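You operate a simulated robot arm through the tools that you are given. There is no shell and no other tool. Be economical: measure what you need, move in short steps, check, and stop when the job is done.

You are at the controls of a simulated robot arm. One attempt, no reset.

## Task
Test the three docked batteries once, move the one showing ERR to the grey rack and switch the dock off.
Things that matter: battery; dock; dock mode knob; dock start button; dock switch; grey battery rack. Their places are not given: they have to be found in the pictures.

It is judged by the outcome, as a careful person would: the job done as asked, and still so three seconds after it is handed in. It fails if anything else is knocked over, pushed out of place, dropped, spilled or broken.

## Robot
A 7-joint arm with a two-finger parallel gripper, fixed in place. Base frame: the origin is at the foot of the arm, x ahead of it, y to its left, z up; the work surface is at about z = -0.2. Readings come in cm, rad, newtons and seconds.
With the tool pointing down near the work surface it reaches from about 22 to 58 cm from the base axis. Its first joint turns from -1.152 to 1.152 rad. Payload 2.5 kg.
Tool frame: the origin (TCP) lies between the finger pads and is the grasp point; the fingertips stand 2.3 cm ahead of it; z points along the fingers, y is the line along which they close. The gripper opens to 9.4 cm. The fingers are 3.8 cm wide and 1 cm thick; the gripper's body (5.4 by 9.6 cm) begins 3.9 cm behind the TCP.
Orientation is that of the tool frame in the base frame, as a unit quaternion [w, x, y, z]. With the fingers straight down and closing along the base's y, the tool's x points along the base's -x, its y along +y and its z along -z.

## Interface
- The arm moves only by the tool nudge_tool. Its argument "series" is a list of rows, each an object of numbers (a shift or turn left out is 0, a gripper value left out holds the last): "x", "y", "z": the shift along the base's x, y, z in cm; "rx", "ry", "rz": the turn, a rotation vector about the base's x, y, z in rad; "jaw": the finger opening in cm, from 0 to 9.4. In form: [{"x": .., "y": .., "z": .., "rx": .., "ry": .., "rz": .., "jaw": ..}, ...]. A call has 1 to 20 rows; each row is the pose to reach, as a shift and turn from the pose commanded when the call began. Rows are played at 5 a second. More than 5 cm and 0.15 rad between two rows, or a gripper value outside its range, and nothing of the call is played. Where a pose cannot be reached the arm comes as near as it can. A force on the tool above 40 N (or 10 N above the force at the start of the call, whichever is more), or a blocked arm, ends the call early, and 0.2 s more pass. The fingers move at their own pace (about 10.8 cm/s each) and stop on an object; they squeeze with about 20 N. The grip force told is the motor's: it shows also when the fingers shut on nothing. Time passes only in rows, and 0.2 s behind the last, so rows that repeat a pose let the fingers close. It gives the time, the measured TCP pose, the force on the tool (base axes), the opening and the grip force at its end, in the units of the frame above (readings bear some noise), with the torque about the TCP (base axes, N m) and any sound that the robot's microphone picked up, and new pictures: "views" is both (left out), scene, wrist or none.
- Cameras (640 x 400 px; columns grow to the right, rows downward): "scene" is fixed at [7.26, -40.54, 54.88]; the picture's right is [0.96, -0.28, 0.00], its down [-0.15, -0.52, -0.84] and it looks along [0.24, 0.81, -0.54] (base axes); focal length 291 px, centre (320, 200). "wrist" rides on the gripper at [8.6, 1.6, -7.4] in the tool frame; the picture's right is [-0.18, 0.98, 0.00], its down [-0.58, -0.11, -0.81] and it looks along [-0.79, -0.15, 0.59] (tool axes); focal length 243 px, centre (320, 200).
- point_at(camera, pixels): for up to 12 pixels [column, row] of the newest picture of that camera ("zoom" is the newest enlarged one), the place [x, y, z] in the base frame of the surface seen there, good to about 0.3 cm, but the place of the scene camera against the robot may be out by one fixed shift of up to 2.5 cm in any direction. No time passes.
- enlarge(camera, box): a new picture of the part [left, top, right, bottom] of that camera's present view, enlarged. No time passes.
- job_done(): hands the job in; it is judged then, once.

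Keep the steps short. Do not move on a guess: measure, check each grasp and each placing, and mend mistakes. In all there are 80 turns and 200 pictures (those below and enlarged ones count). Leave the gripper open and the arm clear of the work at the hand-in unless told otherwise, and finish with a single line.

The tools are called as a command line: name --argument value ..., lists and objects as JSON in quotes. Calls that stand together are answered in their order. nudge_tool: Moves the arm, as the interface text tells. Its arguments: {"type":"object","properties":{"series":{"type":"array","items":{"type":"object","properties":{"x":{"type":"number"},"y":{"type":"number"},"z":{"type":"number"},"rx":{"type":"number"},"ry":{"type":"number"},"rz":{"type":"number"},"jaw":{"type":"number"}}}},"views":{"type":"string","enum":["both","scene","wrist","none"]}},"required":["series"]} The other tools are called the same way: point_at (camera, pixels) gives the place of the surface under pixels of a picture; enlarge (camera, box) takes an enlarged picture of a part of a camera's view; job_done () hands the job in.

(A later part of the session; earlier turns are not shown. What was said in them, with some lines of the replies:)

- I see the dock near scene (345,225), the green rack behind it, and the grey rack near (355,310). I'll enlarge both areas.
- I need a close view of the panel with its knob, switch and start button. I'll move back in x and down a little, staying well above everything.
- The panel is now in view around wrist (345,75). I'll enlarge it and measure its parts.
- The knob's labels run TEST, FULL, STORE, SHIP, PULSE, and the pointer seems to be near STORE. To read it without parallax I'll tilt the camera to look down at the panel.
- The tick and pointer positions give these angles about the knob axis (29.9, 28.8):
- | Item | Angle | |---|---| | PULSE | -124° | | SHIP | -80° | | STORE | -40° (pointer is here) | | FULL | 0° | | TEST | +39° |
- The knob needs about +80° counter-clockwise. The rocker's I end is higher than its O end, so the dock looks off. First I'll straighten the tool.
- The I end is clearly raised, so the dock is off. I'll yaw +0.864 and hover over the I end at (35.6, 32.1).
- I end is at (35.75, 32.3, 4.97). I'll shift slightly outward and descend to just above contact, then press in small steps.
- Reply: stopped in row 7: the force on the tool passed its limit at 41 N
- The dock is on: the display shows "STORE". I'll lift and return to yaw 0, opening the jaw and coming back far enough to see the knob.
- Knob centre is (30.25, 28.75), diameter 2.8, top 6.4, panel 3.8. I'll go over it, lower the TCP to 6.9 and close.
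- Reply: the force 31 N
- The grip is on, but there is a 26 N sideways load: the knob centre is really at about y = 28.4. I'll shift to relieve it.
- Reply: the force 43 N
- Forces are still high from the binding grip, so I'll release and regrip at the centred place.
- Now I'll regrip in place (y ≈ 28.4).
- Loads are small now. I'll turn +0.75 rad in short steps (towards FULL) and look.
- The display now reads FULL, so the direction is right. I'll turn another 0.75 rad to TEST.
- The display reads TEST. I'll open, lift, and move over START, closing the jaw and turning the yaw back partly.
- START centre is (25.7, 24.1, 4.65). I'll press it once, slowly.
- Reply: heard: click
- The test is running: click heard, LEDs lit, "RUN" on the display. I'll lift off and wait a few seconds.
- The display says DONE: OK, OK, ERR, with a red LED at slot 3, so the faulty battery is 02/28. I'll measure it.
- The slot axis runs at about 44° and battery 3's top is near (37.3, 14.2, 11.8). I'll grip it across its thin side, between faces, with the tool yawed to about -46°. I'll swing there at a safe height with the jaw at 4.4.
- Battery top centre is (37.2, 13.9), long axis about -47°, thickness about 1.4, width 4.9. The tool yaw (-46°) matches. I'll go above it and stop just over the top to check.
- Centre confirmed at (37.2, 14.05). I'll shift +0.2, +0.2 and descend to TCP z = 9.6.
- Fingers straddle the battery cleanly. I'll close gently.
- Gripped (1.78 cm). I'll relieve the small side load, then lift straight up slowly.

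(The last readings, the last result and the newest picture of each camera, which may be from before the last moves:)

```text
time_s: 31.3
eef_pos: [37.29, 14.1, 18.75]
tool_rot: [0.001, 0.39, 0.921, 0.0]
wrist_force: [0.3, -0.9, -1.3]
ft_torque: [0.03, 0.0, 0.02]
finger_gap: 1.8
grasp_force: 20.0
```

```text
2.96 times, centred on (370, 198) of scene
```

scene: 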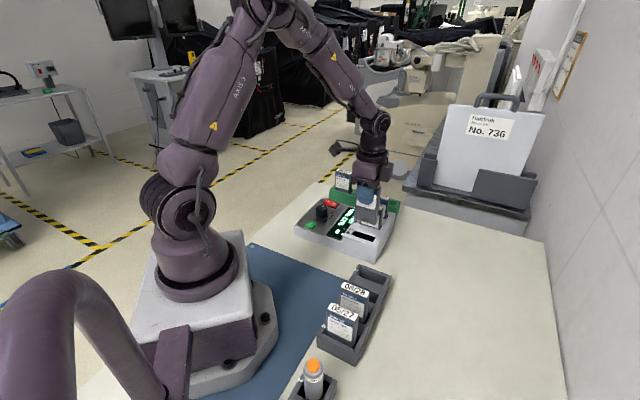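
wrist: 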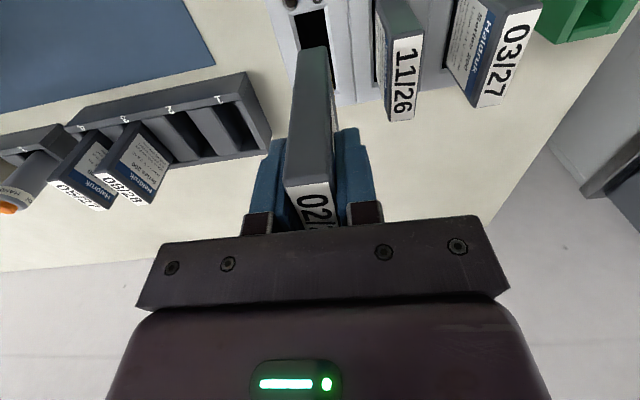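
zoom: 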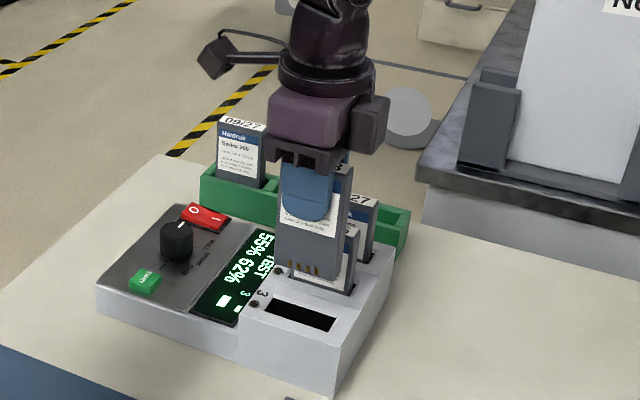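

The battery is out. Now I'll measure its bottom and the rack's slots.

enlarge --camera "wrist" --box '[50, 60, 280, 210]'

point_at --camera "wrist" --pixels '[[313, 55], [303, 55], [322, 55], [310, 150], [217, 100], [169, 110], [123, 120], [76, 130], [125, 200], [110, 193], [155, 165]]'

```text
2.67 times, centred on (165, 135) of wrist
```

zoom: 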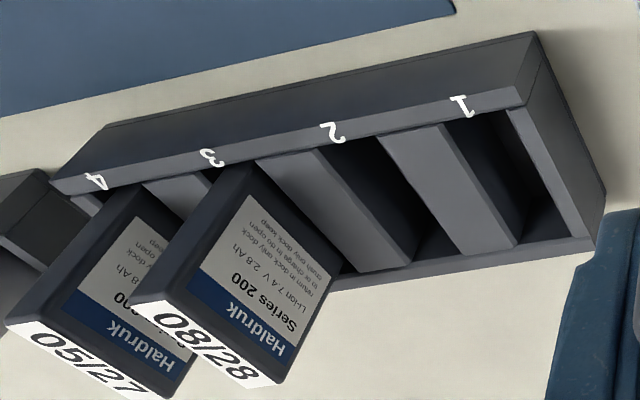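

```text
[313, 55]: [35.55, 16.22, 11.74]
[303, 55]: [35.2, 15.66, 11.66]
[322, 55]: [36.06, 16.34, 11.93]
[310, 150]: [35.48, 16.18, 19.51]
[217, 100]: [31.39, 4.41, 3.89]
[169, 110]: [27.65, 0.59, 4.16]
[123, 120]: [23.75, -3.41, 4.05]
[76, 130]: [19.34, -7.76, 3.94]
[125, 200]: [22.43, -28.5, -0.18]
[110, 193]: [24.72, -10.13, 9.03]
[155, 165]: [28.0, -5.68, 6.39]
```

point_at --camera "zoom" --pixels '[[440, 130], [512, 240], [512, 118], [578, 232], [475, 106], [548, 250], [388, 142], [455, 250], [318, 155], [408, 262], [530, 100], [592, 245]]'

```text
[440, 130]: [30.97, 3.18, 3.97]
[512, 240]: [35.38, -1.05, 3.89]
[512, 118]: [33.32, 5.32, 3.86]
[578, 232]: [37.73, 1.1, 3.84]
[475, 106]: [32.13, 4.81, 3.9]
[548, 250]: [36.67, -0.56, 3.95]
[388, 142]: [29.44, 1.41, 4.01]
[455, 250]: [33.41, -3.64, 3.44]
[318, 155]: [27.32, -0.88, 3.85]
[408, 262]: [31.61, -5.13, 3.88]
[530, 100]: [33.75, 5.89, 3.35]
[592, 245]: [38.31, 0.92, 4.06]
```

Slot 1 of the grey rack is empty: centre (34.35, 2.14), opening about 3.2 × 6.1 cm, rim z ≈ 4, long axis -44°. The battery bottom sits 7.4 cm below the TCP. I'll carry it over.

nudge_tool --series '[{"x": -0.5, "y": -2.5}, {"x": -1.2, "y": -5.5}, {"x": -2, "y": -8.5}, {"x": -2.94, "y": -11.9, "rz": 0.02}, {"x": -2.94, "y": -11.9, "rz": 0.02}, {"x": -2.94, "y": -11.9, "rz": 0.02}]'

enlarge --camera "scene" --box '[300, 180, 440, 360]'

```text
time_s: 32.7
eef_pos: [34.28, 2.01, 18.63]
tool_rot: [-0.001, 0.381, 0.925, -0.001]
wrist_force: [-0.2, 0.4, -1.0]
ft_torque: [0.01, 0.03, -0.02]
finger_gap: 1.79
grasp_force: 20.5
```

scene: 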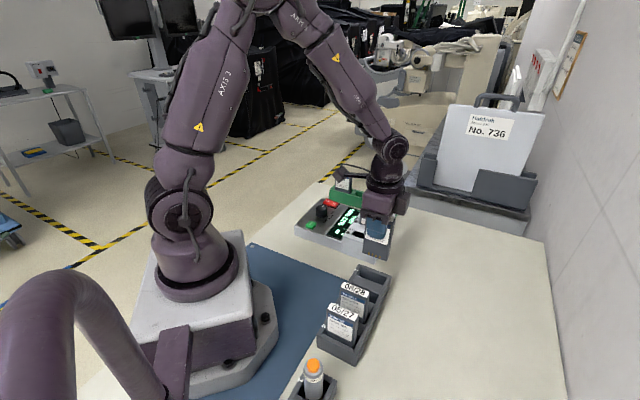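
wrist: 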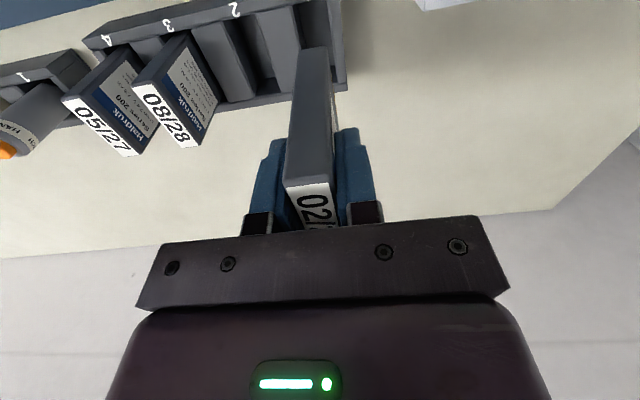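

```text
2.22 times, centred on (370, 270) of scene
```

zoom: 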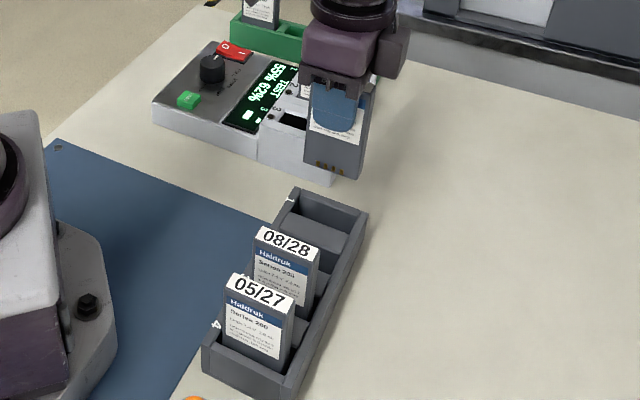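

I'll lower until the battery bottom is just above the rim (TCP 12.2) and check.

nudge_tool --series '[{"x": 0.05, "y": 0.1, "z": -2.5}, {"x": 0.05, "y": 0.1, "z": -5}, {"x": 0.05, "y": 0.1, "z": -6.4}, {"x": 0.05, "y": 0.1, "z": -6.4}]' --views "wrist"

enlarge --camera "scene" --box '[310, 210, 430, 330]'

enlarge --camera "wrist" --box '[180, 0, 380, 140]'

```text
time_s: 33.7
eef_pos: [34.27, 2.28, 12.35]
tool_rot: [0.0, 0.381, 0.925, 0.0]
wrist_force: [0.4, -0.5, -2.4]
ft_torque: [-0.01, 0.0, 0.0]
finger_gap: 1.8
grasp_force: 19.9
```

wrist: 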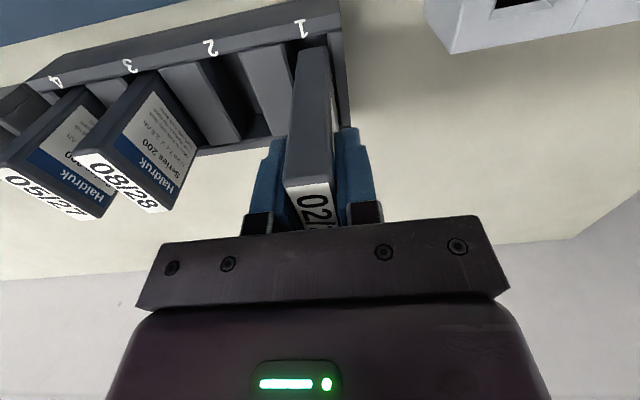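

```text
3.33 times, centred on (370, 270) of scene
```

zoom: 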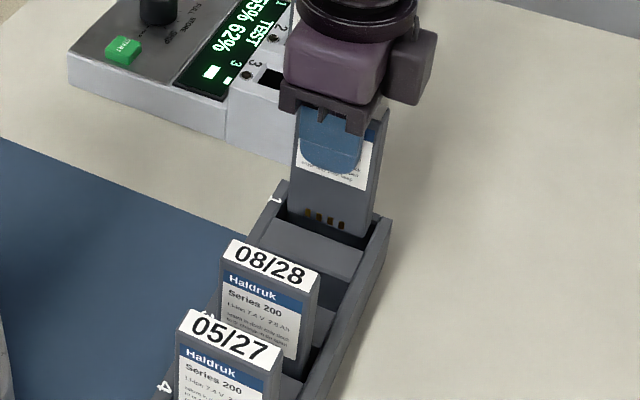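

```text
2.86 times, centred on (280, 70) of wrist
```

zoom: 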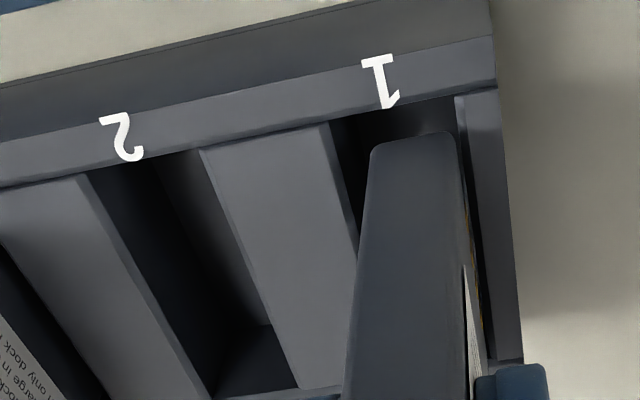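

point_at --camera "zoom" --pixels '[[376, 152], [452, 142], [340, 150], [356, 232], [464, 110], [482, 260], [420, 112], [335, 135]]'

```text
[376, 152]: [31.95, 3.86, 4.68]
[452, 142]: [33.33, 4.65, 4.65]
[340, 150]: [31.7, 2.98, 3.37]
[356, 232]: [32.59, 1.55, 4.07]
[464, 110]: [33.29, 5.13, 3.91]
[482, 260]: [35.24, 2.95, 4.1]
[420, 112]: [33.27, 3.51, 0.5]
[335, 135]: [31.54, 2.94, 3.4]
```

The battery is about 0.35 cm off-centre in y, with clearance still all round. I'll shift y by -0.35 and lower in small steps until it meets the floor.

nudge_tool --series '[{"y": -0.35}, {"y": -0.35, "z": -1.2}, {"y": -0.35, "z": -2.4}, {"y": -0.35, "z": -3.4}, {"y": -0.35, "z": -4}, {"y": -0.35, "z": -4.3}, {"y": -0.35, "z": -4.3}]' --views "wrist"

enlarge --camera "scene" --box '[310, 210, 430, 330]'

```text
time_s: 35.3
eef_pos: [34.41, 1.79, 7.94]
tool_rot: [0.002, 0.382, 0.924, 0.0]
wrist_force: [0.3, -1.7, 23.5]
ft_torque: [-0.12, 0.07, -0.04]
finger_gap: 1.78
grasp_force: 19.9
```

wrist: 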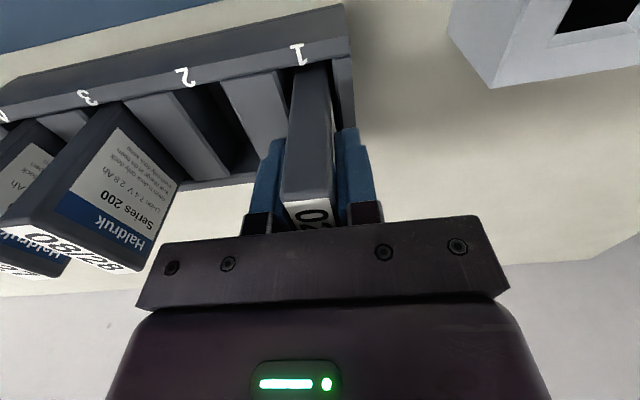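

```text
3.33 times, centred on (370, 270) of scene
```

zoom: 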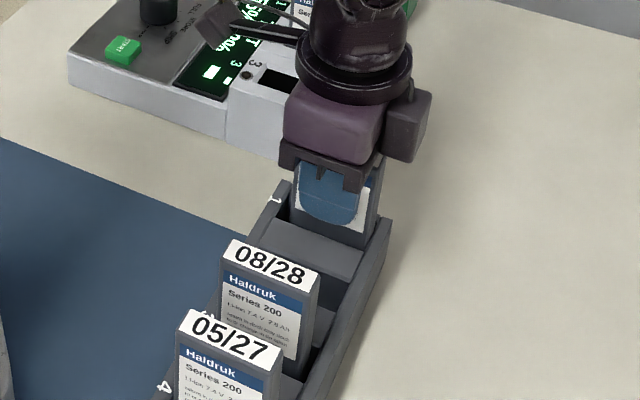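

Contact at 23 N with TCP 7.94, so the battery top is at about 10.1. I'll compare with the seated neighbour's top height before releasing.

point_at --camera "wrist" --pixels '[[70, 253], [100, 262], [40, 245], [310, 210], [85, 258]]'

point_at --camera "zoom" --pixels '[[270, 262], [228, 356]]'

```text
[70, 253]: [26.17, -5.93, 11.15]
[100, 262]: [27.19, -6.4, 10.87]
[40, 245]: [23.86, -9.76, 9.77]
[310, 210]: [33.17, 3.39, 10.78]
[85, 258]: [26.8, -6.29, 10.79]
```

```text
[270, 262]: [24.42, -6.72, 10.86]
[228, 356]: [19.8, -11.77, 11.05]
```

Neighbour top ≈ 10.9 and ours ≈ 10.8, so it is seated. I'll ease the load, open and retreat upward.

nudge_tool --series '[{"z": 0.1}, {"z": 0.1, "jaw": 2.4}, {"z": 0.1, "jaw": 4.2}, {"z": 0.1, "jaw": 4.2}, {"z": 3, "jaw": 4.2}, {"z": 7, "jaw": 4.2}, {"z": 11, "jaw": 4.2}, {"z": 11, "jaw": 4.2}]'

enlarge --camera "scene" --box '[290, 180, 440, 340]'

```text
time_s: 37.1
eef_pos: [34.42, 1.7, 19.0]
tool_rot: [-0.001, 0.381, 0.925, 0.0]
wrist_force: [-0.4, 0.4, 0.4]
ft_torque: [0.02, -0.02, -0.03]
finger_gap: 4.19
grasp_force: 0.0
```

scene: 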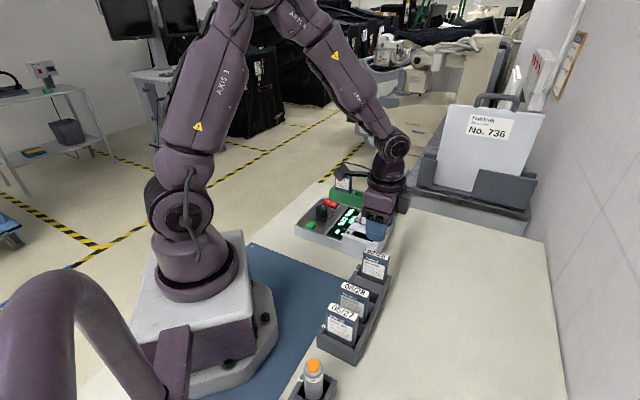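
wrist: 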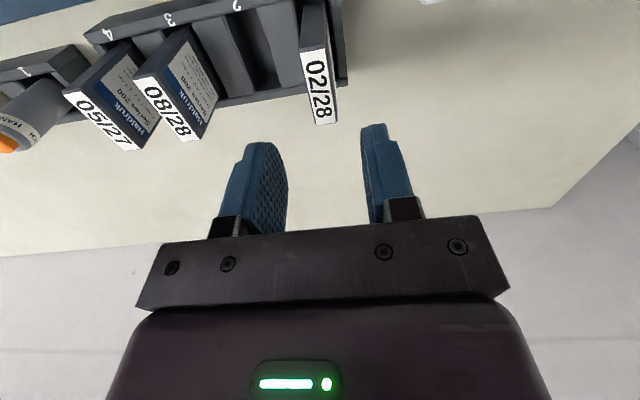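

```text
2.50 times, centred on (365, 260) of scene
```

zoom: 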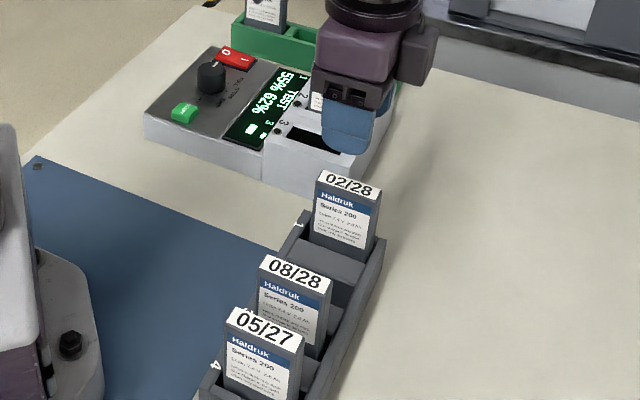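

Battery 02/28 stands upright in slot 1. Now I'll go to the switch's O end, about (33.5, 34.4): rise, swing yaw back +1.57, close the jaw and hover.

nudge_tool --series '[{"z": 3, "rz": 0.13, "jaw": 0}, {"z": 4, "y": 3, "rz": 0.26}, {"z": 4, "y": 6, "rz": 0.39}, {"z": 4, "y": 9, "rz": 0.52}, {"z": 4, "y": 12, "rz": 0.65}, {"z": 4, "y": 15, "rz": 0.78}, {"z": 4, "y": 18, "rz": 0.91}, {"z": 4, "y": 21, "rz": 1.04}, {"z": 4, "y": 24, "rz": 1.17}, {"z": 4, "y": 27, "rz": 1.3}, {"z": 4, "y": 30, "rz": 1.43, "x": -0.5}, {"z": 0, "y": 32.7, "rz": 1.57, "x": -0.9}, {"z": -4.5, "y": 32.7, "rz": 1.57, "x": -0.9}, {"z": -4.5, "y": 32.7, "rz": 1.57, "x": -0.9}]' --views "wrist"

```text
time_s: 40.1
eef_pos: [33.51, 34.55, 14.33]
tool_rot: [0.0, -0.384, 0.923, -0.001]
wrist_force: [-0.8, 0.2, 0.1]
ft_torque: [0.0, -0.01, 0.02]
finger_gap: 0.0
grasp_force: 20.2
```

wrist: 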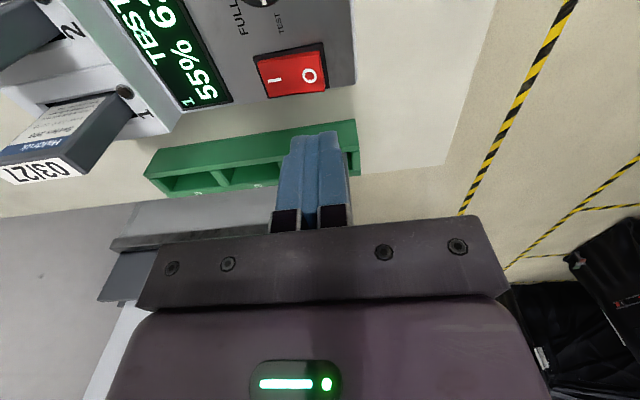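

point_at --camera "wrist" --pixels '[[310, 75], [275, 78], [292, 76], [322, 88]]'

enlarge --camera "scene" --box '[290, 150, 410, 265]'

```text
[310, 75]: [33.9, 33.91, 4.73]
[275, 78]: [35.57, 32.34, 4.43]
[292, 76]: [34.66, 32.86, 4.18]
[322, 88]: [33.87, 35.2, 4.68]
```

```text
3.48 times, centred on (350, 208) of scene
```

zoom: 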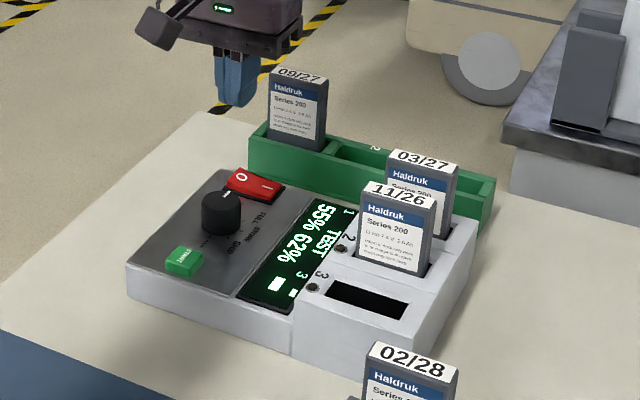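

O end is at (33.9, 33.9, 4.73). I'll press slightly outward of it.

nudge_tool --series '[{"x": 0.1, "y": -0.2, "z": -3}, {"x": 0.1, "y": -0.2, "z": -6}, {"x": 0.1, "y": -0.2, "z": -6.8}, {"x": 0.1, "y": -0.2, "z": -7.1}, {"x": 0.1, "y": -0.2, "z": -7.4}, {"x": 0.1, "y": -0.2, "z": -7.65}, {"x": 0.1, "y": -0.2, "z": -7.65}]' --views "wrist"

```text
time_s: 41.7
eef_pos: [33.52, 34.4, 6.72]
tool_rot: [0.001, -0.384, 0.923, 0.0]
wrist_force: [-0.5, 0.6, 0.2]
ft_torque: [0.04, 0.0, -0.01]
finger_gap: 0.0
grasp_force: 19.7
```

wrist: 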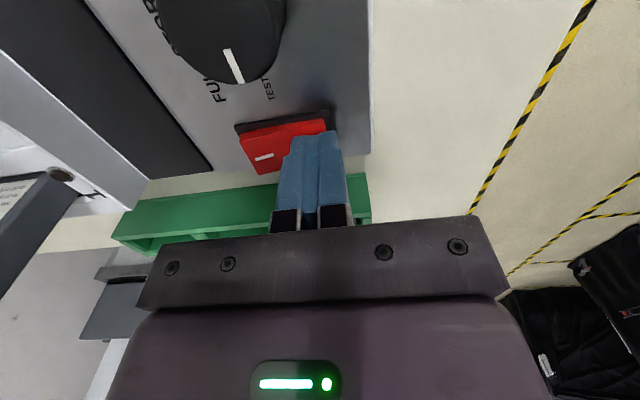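

The display is dark, so the dock is off. I'll lift clear, back away and open the jaw.

nudge_tool --series '[{"z": 4}, {"z": 8}, {"z": 12}, {"z": 16, "x": -2, "y": -1}, {"z": 18, "x": -5, "y": -2, "jaw": 8}, {"z": 18, "x": -7, "y": -3}, {"z": 18, "x": -7, "y": -3}]'

enlarge --camera "scene" --box '[280, 160, 440, 360]'

enlarge --camera "scene" --box '[290, 170, 410, 265]'

```text
time_s: 43.3
eef_pos: [26.67, 31.29, 24.75]
tool_rot: [-0.001, -0.385, 0.923, 0.0]
wrist_force: [-0.2, 0.6, 0.4]
ft_torque: [-0.01, 0.03, 0.0]
finger_gap: 8.0
grasp_force: 0.0
```

scene: 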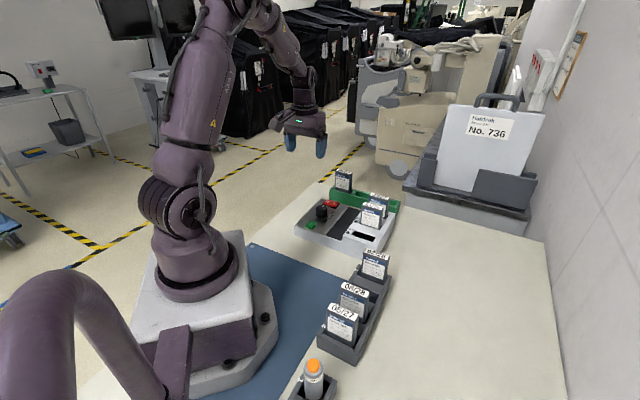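
wrist: 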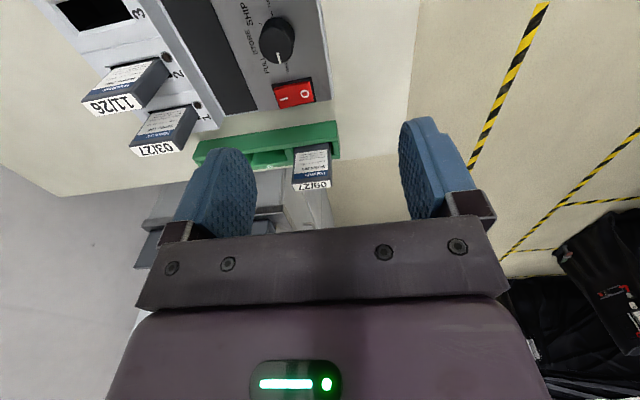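

```text
2.00 times, centred on (360, 260) of scene
```

zoom: 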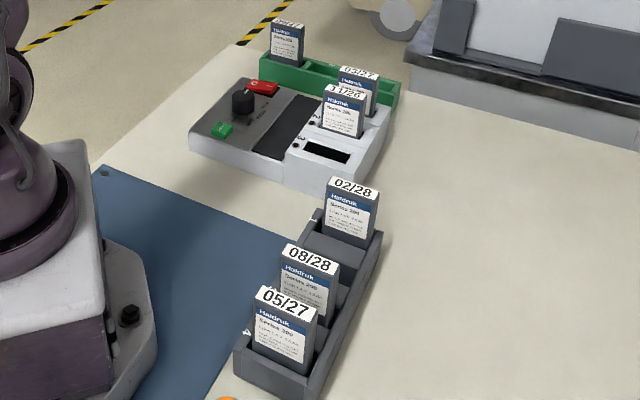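

```text
4.21 times, centred on (350, 218) of scene
```

zoom: 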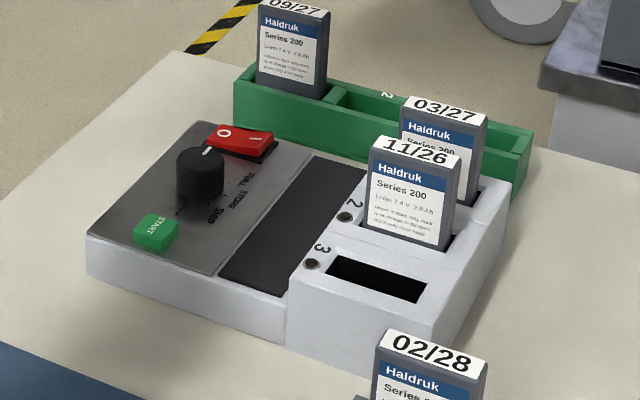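

All is in order: the dock is dark with O pressed, 02/28 stands in the grey rack, the other batteries are undisturbed, and the arm is clear with the gripper open. Handing in.

job_done

```text
The job is handed in.
```

The three docked batteries were tested once; 02/28 in dock slot 3 showed ERR and is now in slot 1 of the grey rack, and the dock is switched off.
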